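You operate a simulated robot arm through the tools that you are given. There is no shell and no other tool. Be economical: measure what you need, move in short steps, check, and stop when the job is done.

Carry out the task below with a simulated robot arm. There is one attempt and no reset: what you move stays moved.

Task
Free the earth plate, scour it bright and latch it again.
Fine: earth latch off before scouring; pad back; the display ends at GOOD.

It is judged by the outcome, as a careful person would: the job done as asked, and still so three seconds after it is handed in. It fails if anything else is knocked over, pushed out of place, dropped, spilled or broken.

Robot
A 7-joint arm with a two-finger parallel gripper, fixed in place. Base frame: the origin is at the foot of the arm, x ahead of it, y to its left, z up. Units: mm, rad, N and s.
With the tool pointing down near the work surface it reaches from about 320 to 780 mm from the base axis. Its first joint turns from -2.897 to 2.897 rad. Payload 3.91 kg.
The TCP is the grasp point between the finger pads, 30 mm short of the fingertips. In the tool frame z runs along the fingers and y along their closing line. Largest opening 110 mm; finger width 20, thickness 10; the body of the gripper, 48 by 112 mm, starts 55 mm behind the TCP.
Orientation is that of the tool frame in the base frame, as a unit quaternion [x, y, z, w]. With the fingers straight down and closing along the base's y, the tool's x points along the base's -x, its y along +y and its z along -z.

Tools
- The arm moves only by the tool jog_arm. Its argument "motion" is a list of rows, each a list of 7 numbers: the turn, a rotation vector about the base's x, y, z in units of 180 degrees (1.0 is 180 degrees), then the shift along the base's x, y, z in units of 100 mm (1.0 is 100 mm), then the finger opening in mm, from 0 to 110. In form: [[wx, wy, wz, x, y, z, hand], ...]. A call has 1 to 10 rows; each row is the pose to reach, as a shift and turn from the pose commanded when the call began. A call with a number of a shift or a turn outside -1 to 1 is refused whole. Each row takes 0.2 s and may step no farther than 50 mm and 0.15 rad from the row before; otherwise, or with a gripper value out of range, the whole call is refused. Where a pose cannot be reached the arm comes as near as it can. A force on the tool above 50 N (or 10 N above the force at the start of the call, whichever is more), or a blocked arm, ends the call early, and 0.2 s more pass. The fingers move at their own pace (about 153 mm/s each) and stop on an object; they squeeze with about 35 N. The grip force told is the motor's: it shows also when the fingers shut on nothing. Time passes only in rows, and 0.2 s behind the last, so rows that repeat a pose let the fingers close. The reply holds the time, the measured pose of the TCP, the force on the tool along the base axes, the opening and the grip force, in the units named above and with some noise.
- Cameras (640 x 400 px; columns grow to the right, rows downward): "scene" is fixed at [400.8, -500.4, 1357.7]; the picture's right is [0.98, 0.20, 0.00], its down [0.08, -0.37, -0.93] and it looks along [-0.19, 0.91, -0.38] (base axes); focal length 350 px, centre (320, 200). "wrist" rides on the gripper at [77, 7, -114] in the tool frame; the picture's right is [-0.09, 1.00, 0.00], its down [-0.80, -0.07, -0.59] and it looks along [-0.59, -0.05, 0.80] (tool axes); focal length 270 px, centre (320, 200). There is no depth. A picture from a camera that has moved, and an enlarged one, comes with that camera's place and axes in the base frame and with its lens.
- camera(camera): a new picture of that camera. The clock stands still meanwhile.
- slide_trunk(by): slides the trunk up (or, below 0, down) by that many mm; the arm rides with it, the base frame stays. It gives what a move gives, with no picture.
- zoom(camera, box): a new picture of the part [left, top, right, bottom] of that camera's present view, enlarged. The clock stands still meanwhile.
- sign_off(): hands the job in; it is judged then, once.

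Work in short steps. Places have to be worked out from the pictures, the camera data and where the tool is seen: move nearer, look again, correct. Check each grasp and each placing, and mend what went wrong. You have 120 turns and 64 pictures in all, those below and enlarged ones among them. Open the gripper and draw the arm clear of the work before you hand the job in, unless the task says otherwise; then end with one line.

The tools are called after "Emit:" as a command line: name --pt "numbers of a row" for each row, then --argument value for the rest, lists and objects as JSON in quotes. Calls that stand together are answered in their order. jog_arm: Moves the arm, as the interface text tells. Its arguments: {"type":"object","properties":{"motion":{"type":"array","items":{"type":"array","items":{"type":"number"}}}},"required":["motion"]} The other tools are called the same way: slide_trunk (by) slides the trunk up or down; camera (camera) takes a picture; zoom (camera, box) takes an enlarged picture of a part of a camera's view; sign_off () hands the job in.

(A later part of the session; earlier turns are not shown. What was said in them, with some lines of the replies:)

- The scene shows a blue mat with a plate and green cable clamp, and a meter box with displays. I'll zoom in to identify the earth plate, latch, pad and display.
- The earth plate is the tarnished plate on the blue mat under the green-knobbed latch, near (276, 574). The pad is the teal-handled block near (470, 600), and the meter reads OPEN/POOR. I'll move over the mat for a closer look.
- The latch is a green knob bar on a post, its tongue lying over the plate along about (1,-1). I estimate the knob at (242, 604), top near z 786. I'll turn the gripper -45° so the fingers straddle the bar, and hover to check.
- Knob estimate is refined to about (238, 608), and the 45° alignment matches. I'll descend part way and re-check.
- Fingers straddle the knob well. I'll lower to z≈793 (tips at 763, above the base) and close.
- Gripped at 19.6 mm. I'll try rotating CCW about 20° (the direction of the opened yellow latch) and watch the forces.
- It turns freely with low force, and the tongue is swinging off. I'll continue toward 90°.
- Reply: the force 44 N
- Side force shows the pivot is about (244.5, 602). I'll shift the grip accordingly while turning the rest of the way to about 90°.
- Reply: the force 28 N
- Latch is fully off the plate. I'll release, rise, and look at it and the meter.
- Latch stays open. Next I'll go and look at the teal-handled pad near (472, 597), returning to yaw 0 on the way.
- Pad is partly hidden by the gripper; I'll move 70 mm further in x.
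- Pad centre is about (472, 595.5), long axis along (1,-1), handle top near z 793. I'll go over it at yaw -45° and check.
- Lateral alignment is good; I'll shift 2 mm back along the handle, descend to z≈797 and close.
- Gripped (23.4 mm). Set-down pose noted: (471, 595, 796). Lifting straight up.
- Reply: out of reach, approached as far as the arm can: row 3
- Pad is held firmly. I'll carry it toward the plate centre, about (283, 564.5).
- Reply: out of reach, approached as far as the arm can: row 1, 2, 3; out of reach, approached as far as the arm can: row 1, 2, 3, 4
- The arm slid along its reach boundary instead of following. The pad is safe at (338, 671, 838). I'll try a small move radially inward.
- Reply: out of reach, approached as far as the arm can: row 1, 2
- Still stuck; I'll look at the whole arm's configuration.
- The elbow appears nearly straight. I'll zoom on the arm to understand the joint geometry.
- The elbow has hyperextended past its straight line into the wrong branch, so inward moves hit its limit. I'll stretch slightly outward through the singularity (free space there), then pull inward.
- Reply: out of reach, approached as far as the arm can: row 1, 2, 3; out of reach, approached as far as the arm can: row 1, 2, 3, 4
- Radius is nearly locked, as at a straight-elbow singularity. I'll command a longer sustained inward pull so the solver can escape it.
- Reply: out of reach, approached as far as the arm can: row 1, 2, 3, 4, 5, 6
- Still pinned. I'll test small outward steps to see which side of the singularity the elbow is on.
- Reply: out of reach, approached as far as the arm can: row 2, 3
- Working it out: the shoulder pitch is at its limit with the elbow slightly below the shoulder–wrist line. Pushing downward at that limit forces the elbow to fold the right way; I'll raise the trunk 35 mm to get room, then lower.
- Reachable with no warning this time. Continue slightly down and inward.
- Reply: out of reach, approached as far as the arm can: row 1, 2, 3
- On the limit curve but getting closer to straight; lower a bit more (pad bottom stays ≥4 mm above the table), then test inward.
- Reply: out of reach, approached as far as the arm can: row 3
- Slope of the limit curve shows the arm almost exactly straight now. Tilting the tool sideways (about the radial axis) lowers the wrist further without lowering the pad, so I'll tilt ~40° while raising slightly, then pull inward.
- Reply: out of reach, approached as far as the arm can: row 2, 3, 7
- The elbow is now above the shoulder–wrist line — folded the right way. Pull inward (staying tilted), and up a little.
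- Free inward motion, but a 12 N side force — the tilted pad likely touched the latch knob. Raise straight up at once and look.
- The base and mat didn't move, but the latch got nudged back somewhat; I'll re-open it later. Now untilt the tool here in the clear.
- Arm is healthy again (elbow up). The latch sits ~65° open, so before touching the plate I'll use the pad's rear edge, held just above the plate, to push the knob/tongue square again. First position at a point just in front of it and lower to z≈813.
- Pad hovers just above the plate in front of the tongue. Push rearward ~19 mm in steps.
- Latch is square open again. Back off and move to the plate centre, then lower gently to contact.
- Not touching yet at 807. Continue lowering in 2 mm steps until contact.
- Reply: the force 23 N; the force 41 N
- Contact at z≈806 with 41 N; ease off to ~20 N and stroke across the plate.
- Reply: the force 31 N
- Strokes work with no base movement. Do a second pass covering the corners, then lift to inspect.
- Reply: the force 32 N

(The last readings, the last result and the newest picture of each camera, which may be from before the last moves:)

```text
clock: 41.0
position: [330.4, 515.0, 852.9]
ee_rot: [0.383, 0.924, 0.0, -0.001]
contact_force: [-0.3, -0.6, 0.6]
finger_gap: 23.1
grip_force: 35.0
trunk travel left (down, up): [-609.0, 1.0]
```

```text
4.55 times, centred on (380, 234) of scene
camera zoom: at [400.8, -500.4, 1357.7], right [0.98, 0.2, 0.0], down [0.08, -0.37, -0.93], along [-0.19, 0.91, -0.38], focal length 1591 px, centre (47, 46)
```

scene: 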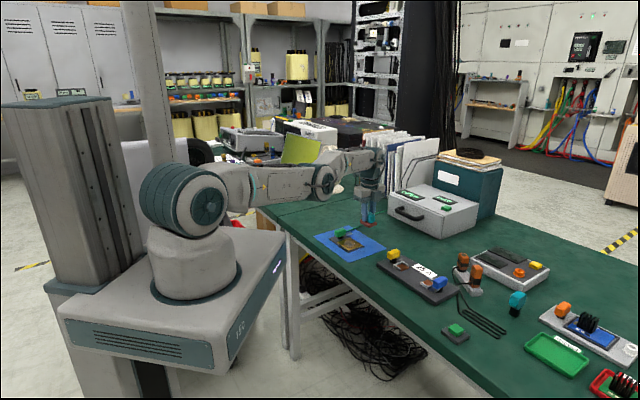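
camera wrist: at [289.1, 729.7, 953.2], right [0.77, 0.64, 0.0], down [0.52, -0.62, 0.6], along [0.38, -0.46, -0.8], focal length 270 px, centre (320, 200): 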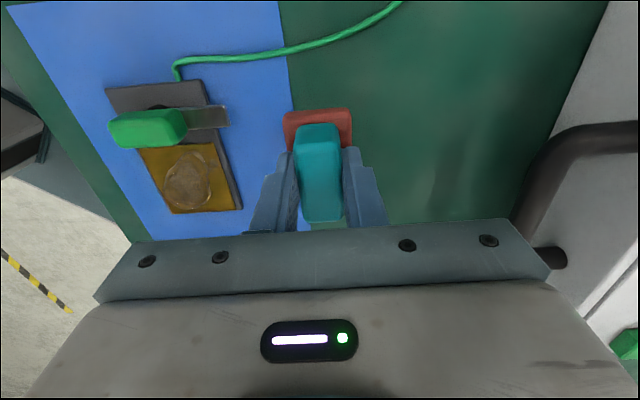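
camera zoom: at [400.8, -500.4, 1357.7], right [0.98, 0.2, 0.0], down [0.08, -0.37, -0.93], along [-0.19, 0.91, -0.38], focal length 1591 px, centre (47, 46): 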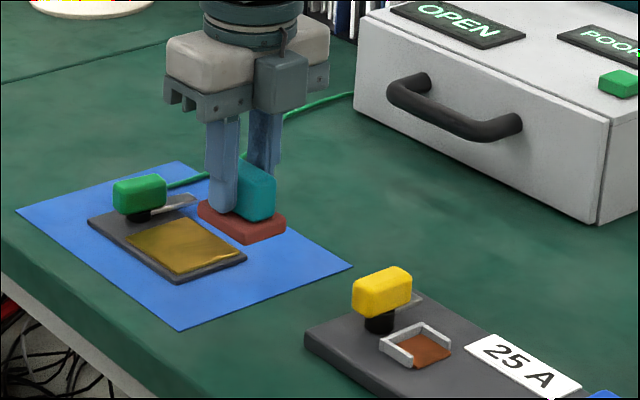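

The blob looks mostly gone; check with a closer zoom.

Emit:
zoom --camera "wrist" --box '[200, 0, 440, 150]'

Emit:
zoom --camera "scene" --box '[325, 225, 375, 256]'

```text
2.67 times, centred on (320, 75) of wrist
camera zoom: at [281.1, 575.0, 968.3], right [0.77, 0.64, 0.0], down [0.52, -0.62, 0.59], along [0.38, -0.46, -0.8], focal length 721 px, centre (320, 533)
```

zoom: 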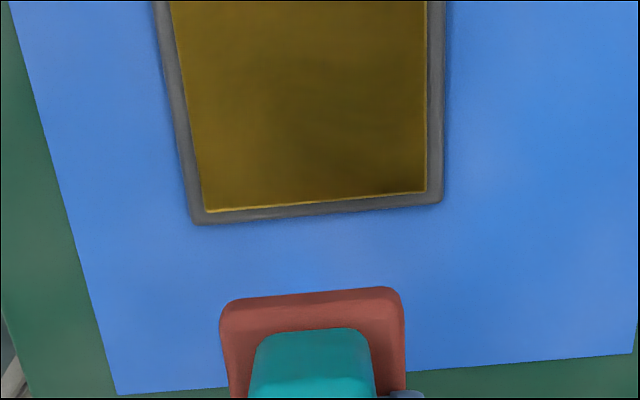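

```text
12.80 times, centred on (350, 240) of scene
camera zoom: at [400.8, -500.4, 1357.7], right [0.98, 0.2, 0.0], down [0.08, -0.37, -0.93], along [-0.19, 0.91, -0.38], focal length 4481 px, centre (-64, -318)
```

zoom: 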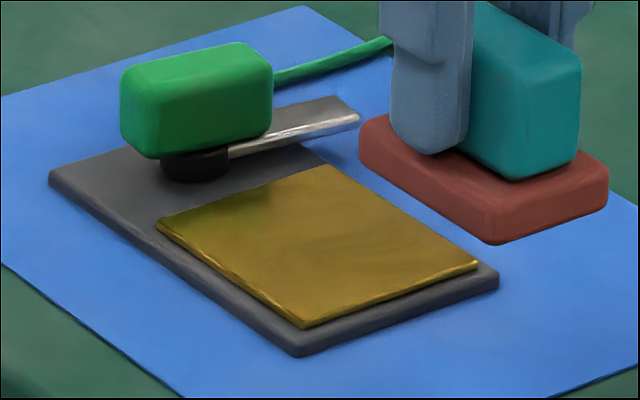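

Plate is clean with the blob gone. Now I'll return the trunk to its original height (known good reach) and carry the pad back low, avoiding the stretch zone above z≈850 at full radius.

Emit:
jog_arm --pt "0 0 0 0.1 0.05 0.15 10" --pt "0 0 0 0.2 0.1 0.25 10"

Emit:
slide_trunk --by -34

```text
clock: 41.6
position: [352.1, 527.0, 877.6]
ee_rot: [0.382, 0.924, 0.001, 0.0]
contact_force: [0.2, -0.5, -0.6]
finger_gap: 23.3
grip_force: 35.0
trunk travel left (down, up): [-609.0, 1.0]
```

```text
clock: 42.4
position: [351.9, 526.9, 843.0]
ee_rot: [0.381, 0.924, 0.0, 0.0]
contact_force: [0.2, -0.6, -0.7]
finger_gap: 23.2
grip_force: 35.1
trunk travel left (down, up): [-575.0, 35.0]
```

Carry toward the home spot (471, 595).

Emit:
jog_arm --pt "0 0 0 0.35 0.2 -0.05 10" --pt "0 0 0 0.7 0.4 -0.15 10" --pt "0 0 0 0.95 0.54 -0.2 10" --pt "0 0 0 0.95 0.54 -0.2 10"

Emit:
jog_arm --pt "0 0 0 0.12 0.07 -0.04 10" --pt "0 0 0 0.24 0.14 -0.06 10" --pt "0 0 0 0.24 0.14 -0.06 10"

Emit:
zoom --camera "scene" --box '[350, 190, 450, 252]'

```text
clock: 43.4
position: [447.2, 578.8, 824.6]
ee_rot: [0.382, 0.924, 0.0, 0.001]
contact_force: [0.0, 0.6, 0.8]
finger_gap: 23.1
grip_force: 34.6
trunk travel left (down, up): [-575.0, 35.0]
```

```text
clock: 44.2
position: [471.0, 594.3, 817.7]
ee_rot: [0.383, 0.924, 0.0, 0.0]
contact_force: [0.1, -0.5, -0.4]
finger_gap: 23.1
grip_force: 34.7
trunk travel left (down, up): [-575.0, 35.0]
```

```text
6.40 times, centred on (400, 221) of scene
camera zoom: at [400.8, -500.4, 1357.7], right [0.98, 0.2, 0.0], down [0.08, -0.37, -0.93], along [-0.19, 0.91, -0.38], focal length 2240 px, centre (-192, 66)
```

zoom: 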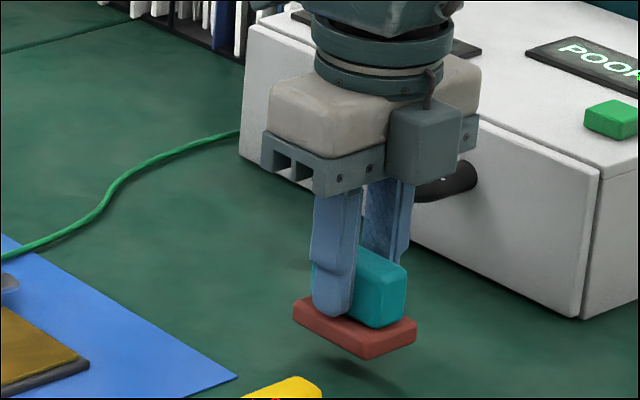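

Right above its original spot. Lower until light contact near z≈796.

Emit:
jog_arm --pt "0 0 0 0 0 -0.12 10" --pt "0 0 0 0 0 -0.19 10" --pt "0 0 0 0 0 -0.21 10"

Emit:
zoom --camera "scene" --box '[350, 190, 450, 252]'

```text
clock: 45.0
position: [470.1, 594.6, 796.7]
ee_rot: [0.382, 0.924, 0.0, 0.0]
contact_force: [0.2, 1.4, 1.5]
finger_gap: 23.3
grip_force: 35.0
trunk travel left (down, up): [-575.0, 35.0]
```

```text
6.40 times, centred on (400, 221) of scene
camera zoom: at [400.8, -500.4, 1357.7], right [0.98, 0.2, 0.0], down [0.08, -0.37, -0.93], along [-0.19, 0.91, -0.38], focal length 2240 px, centre (-192, 66)
```

zoom: 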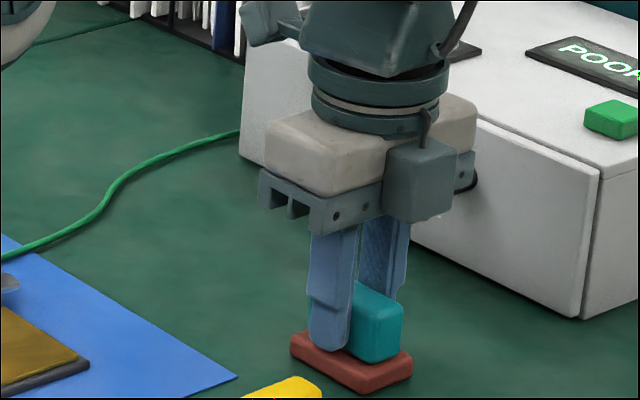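

Pad is back exactly where it was. Release, rise modestly to z≈838, then pull inward toward the latch.

Emit:
jog_arm --pt "0 0 0 0 0 0 60" --pt "0 0 0 0 0 0 60" --pt "0 0 0 0 0 0.2 60" --pt "0 0 0 -0.02 -0.03 0.4 60" --pt "0 0 0 -0.15 -0.2 0.4 60" --pt "0 0 0 -0.5 -0.3 0.45 60" --pt "0 0 0 -0.9 -0.3 0.5 60"

Emit:
zoom --camera "scene" --box '[310, 180, 480, 286]'

```text
clock: 46.6
position: [380.1, 566.7, 849.0]
ee_rot: [0.382, 0.924, 0.001, 0.001]
contact_force: [-0.2, -0.7, 0.3]
finger_gap: 59.9
grip_force: 0.1
trunk travel left (down, up): [-575.0, 35.0]
```

```text
3.76 times, centred on (395, 233) of scene
camera zoom: at [400.8, -500.4, 1357.7], right [0.98, 0.2, 0.0], down [0.08, -0.37, -0.93], along [-0.19, 0.91, -0.38], focal length 1318 px, centre (38, 76)
```

zoom: 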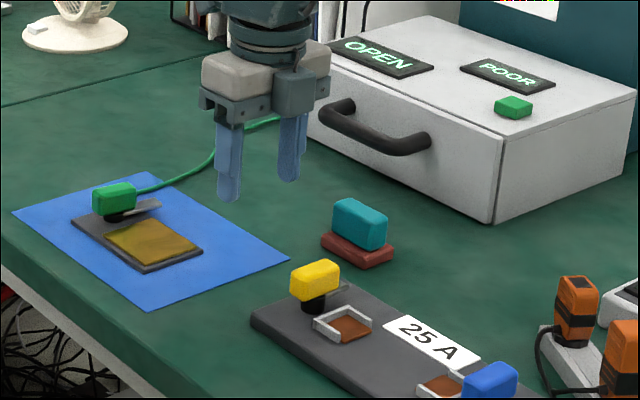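

Pad stands well. Now go back over the latch knob, turning to yaw +45°.

Emit:
jog_arm --pt "0 0 0.045 -0.2 0.05 0.2 60" --pt "0 0 0.09 -0.4 0.1 0.35 60" --pt "0 0 0.135 -0.6 0.15 0.35 60" --pt "0 0 0.18 -0.8 0.2 0.35 60" --pt "0 0 0.225 -0.95 0.25 0.35 60" --pt "0 0 0.25 -1.0 0.3 0.35 60"

Emit:
jog_arm --pt "0 0 0.045 -0.2 0.05 0.0 60" --pt "0 0 0.09 -0.36 0.05 0 60" --pt "0 0 0.135 -0.36 0.05 -0.1 60" --pt "0 0 0.18 -0.36 0.05 -0.2 60" --pt "0 0 0.225 -0.36 0.05 -0.3 60" --pt "0 0 0.25 -0.36 0.05 -0.5 60" --pt "0 0 0.25 -0.36 0.05 -0.55 60"

Emit:
camera --camera "wrist"

Emit:
zoom --camera "scene" --box '[310, 190, 410, 252]'

```text
clock: 48.0
position: [281.0, 595.3, 882.3]
ee_rot: [-0.001, 1.0, -0.001, 0.0]
contact_force: [-0.1, 0.2, 0.0]
finger_gap: 60.1
grip_force: 0.0
trunk travel left (down, up): [-575.0, 35.0]
```

```text
clock: 49.6
position: [245.4, 599.8, 825.3]
ee_rot: [-0.385, 0.923, -0.001, -0.001]
contact_force: [0.0, 0.4, -0.3]
finger_gap: 60.0
grip_force: 0.0
trunk travel left (down, up): [-575.0, 35.0]
```

```text
23 pictures are left
camera wrist: at [185.6, 550.3, 941.5], right [-0.64, 0.76, 0.0], down [0.62, 0.52, 0.59], along [0.45, 0.38, -0.8], focal length 270 px, centre (320, 200)
```

wrist: 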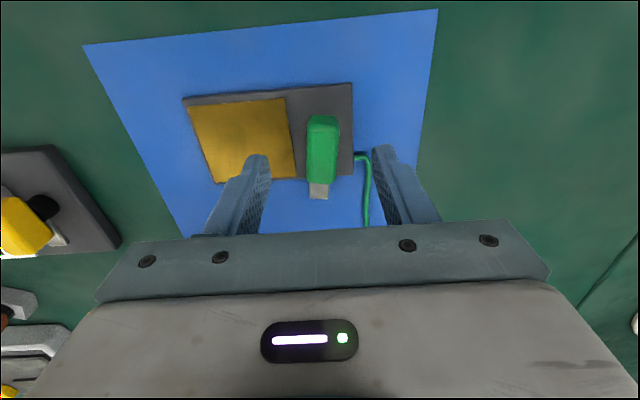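

```text
6.40 times, centred on (360, 221) of scene
camera zoom: at [400.8, -500.4, 1357.7], right [0.98, 0.2, 0.0], down [0.08, -0.37, -0.93], along [-0.19, 0.91, -0.38], focal length 2240 px, centre (64, 66)
```

zoom: 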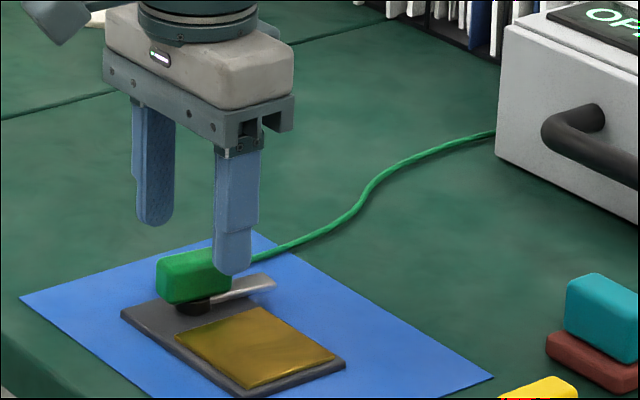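

Aligned over the knob. Descend with a narrower opening (40) to keep clear of the cable, then close.

Emit:
jog_arm --pt "0 0 0 0 0.0 0 42" --pt "0 0 0 0 0.0 -0.2 42" --pt "0 0 0 0 0.0 -0.34 42" --pt "0 0 0 0 0.0 -0.34 10" --pt "0 0 0 0 0.0 -0.34 10" --pt "0 0 0 0 0.0 -0.34 10"

```text
clock: 51.0
position: [243.6, 600.0, 792.1]
ee_rot: [-0.384, 0.923, 0.0, 0.0]
contact_force: [-11.4, -2.2, -0.7]
finger_gap: 20.2
grip_force: 44.5
trunk travel left (down, up): [-575.0, 35.0]
```

Gripped. Turn the latch back clockwise, first half, adjusting slightly about the pivot.

Emit:
jog_arm --pt "0 0 0 -0.005 0.0 0 10" --pt "0 0 -0.045 -0.005 0.005 0 10" --pt "0 0 -0.09 -0.005 0.01 0 10" --pt "0 0 -0.135 -0.005 0.01 0 10" --pt "0 0 -0.18 -0.005 0.015 0 10" --pt "0 0 -0.225 -0.005 0.02 0 10"

Emit:
zoom --camera "scene" --box '[310, 190, 410, 252]'

```text
clock: 52.4
position: [243.0, 601.9, 791.2]
ee_rot: [-0.039, 0.999, 0.0, -0.001]
contact_force: [-18.1, -4.4, -9.5]
finger_gap: 20.0
grip_force: 45.3
trunk travel left (down, up): [-575.0, 35.0]
```

```text
6.40 times, centred on (360, 221) of scene
camera zoom: at [400.8, -500.4, 1357.7], right [0.98, 0.2, 0.0], down [0.08, -0.37, -0.93], along [-0.19, 0.91, -0.38], focal length 2240 px, centre (64, 66)
```

zoom: 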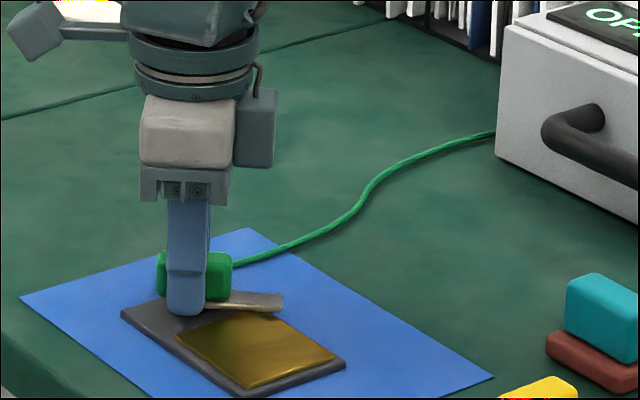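

Turning well. Finish the turn to the original -45° heading, easing x by 2 mm.

Emit:
jog_arm --pt "0 0 -0.045 -0.02 0.0 0 10" --pt "0 0 -0.09 -0.02 0.01 0 10" --pt "0 0 -0.135 -0.02 0.015 0 10" --pt "0 0 -0.18 -0.02 0.02 0 10" --pt "0 0 -0.225 -0.02 0.025 0 10" --pt "0 0 -0.265 -0.02 0.03 0 10" --pt "0 0 -0.275 -0.02 0.03 0 10"

Emit:
zoom --camera "scene" --box '[310, 170, 480, 276]'

```text
clock: 54.0
position: [243.3, 603.8, 790.6]
ee_rot: [0.383, 0.924, 0.0, 0.001]
contact_force: [-2.1, -7.9, -13.2]
finger_gap: 19.9
grip_force: 45.2
trunk travel left (down, up): [-575.0, 35.0]
```

```text
3.76 times, centred on (395, 223) of scene
camera zoom: at [400.8, -500.4, 1357.7], right [0.98, 0.2, 0.0], down [0.08, -0.37, -0.93], along [-0.19, 0.91, -0.38], focal length 1318 px, centre (38, 113)
```

zoom: 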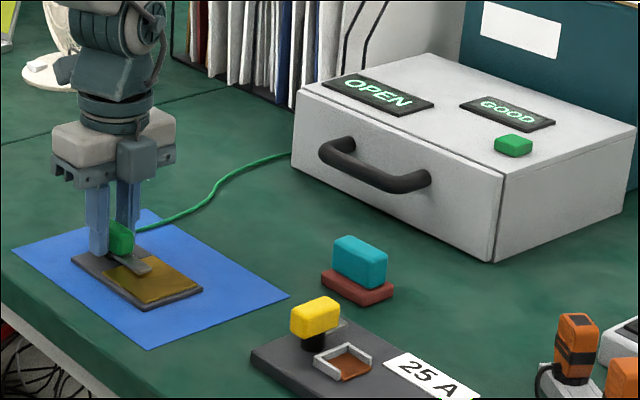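

The display reads GOOD with the tongue back over the plate. Release, rise and withdraw.

Emit:
jog_arm --pt "0 0 0 0 0.0 0.01 40" --pt "0 0 0 0 0 0.01 45" --pt "0 0 0 0 0 0.3 45" --pt "0 0 0 0 0 0.7 60" --pt "0 0 0 -0.2 -0.3 1.0 60" --pt "0 0 0 -0.4 -0.7 1.0 60" --pt "0 0 0 -0.5 -1.0 1.0 60"

Emit:
zoom --camera "scene" --box '[310, 170, 480, 276]'

Emit:
camera --camera "scene"

```text
clock: 55.6
position: [191.0, 506.8, 892.8]
ee_rot: [0.383, 0.924, 0.0, 0.0]
contact_force: [-0.3, 0.3, 0.2]
finger_gap: 59.7
grip_force: 0.0
trunk travel left (down, up): [-575.0, 35.0]
```

```text
3.76 times, centred on (395, 223) of scene
camera zoom: at [400.8, -500.4, 1357.7], right [0.98, 0.2, 0.0], down [0.08, -0.37, -0.93], along [-0.19, 0.91, -0.38], focal length 1318 px, centre (38, 113)
```

zoom: 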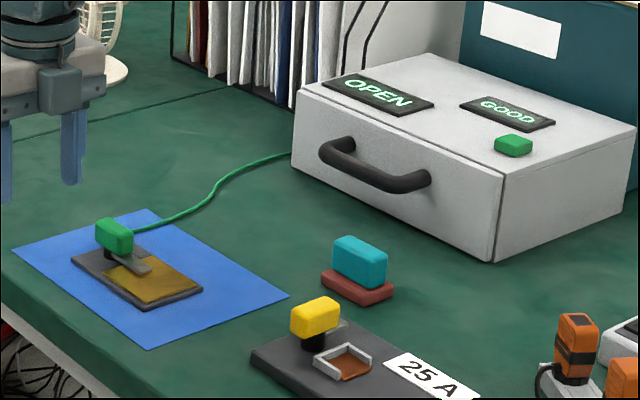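

```text
18 pictures are left
```

scene: 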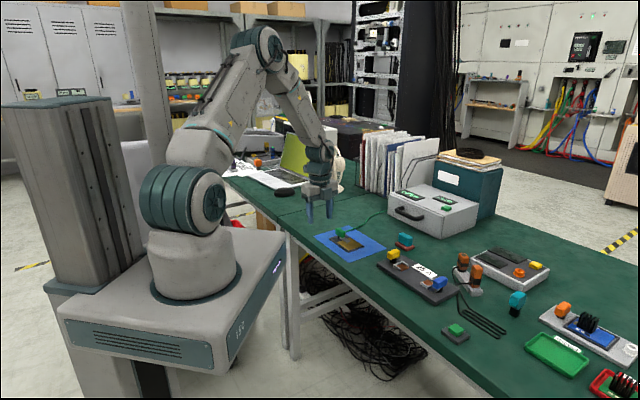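

The latch is home, the display shows GOOD, the pad is on its spot, the arm is clear and nothing else has moved. Handing in.

Emit:
sign_off

```text
The job is handed in.
```

The earth plate was freed, scoured clean and latched again, the pad is back on its spot, and the display reads GOOD; on the way to the plate the pad knocked the open latch partly back, and I pushed it square open again before scouring.
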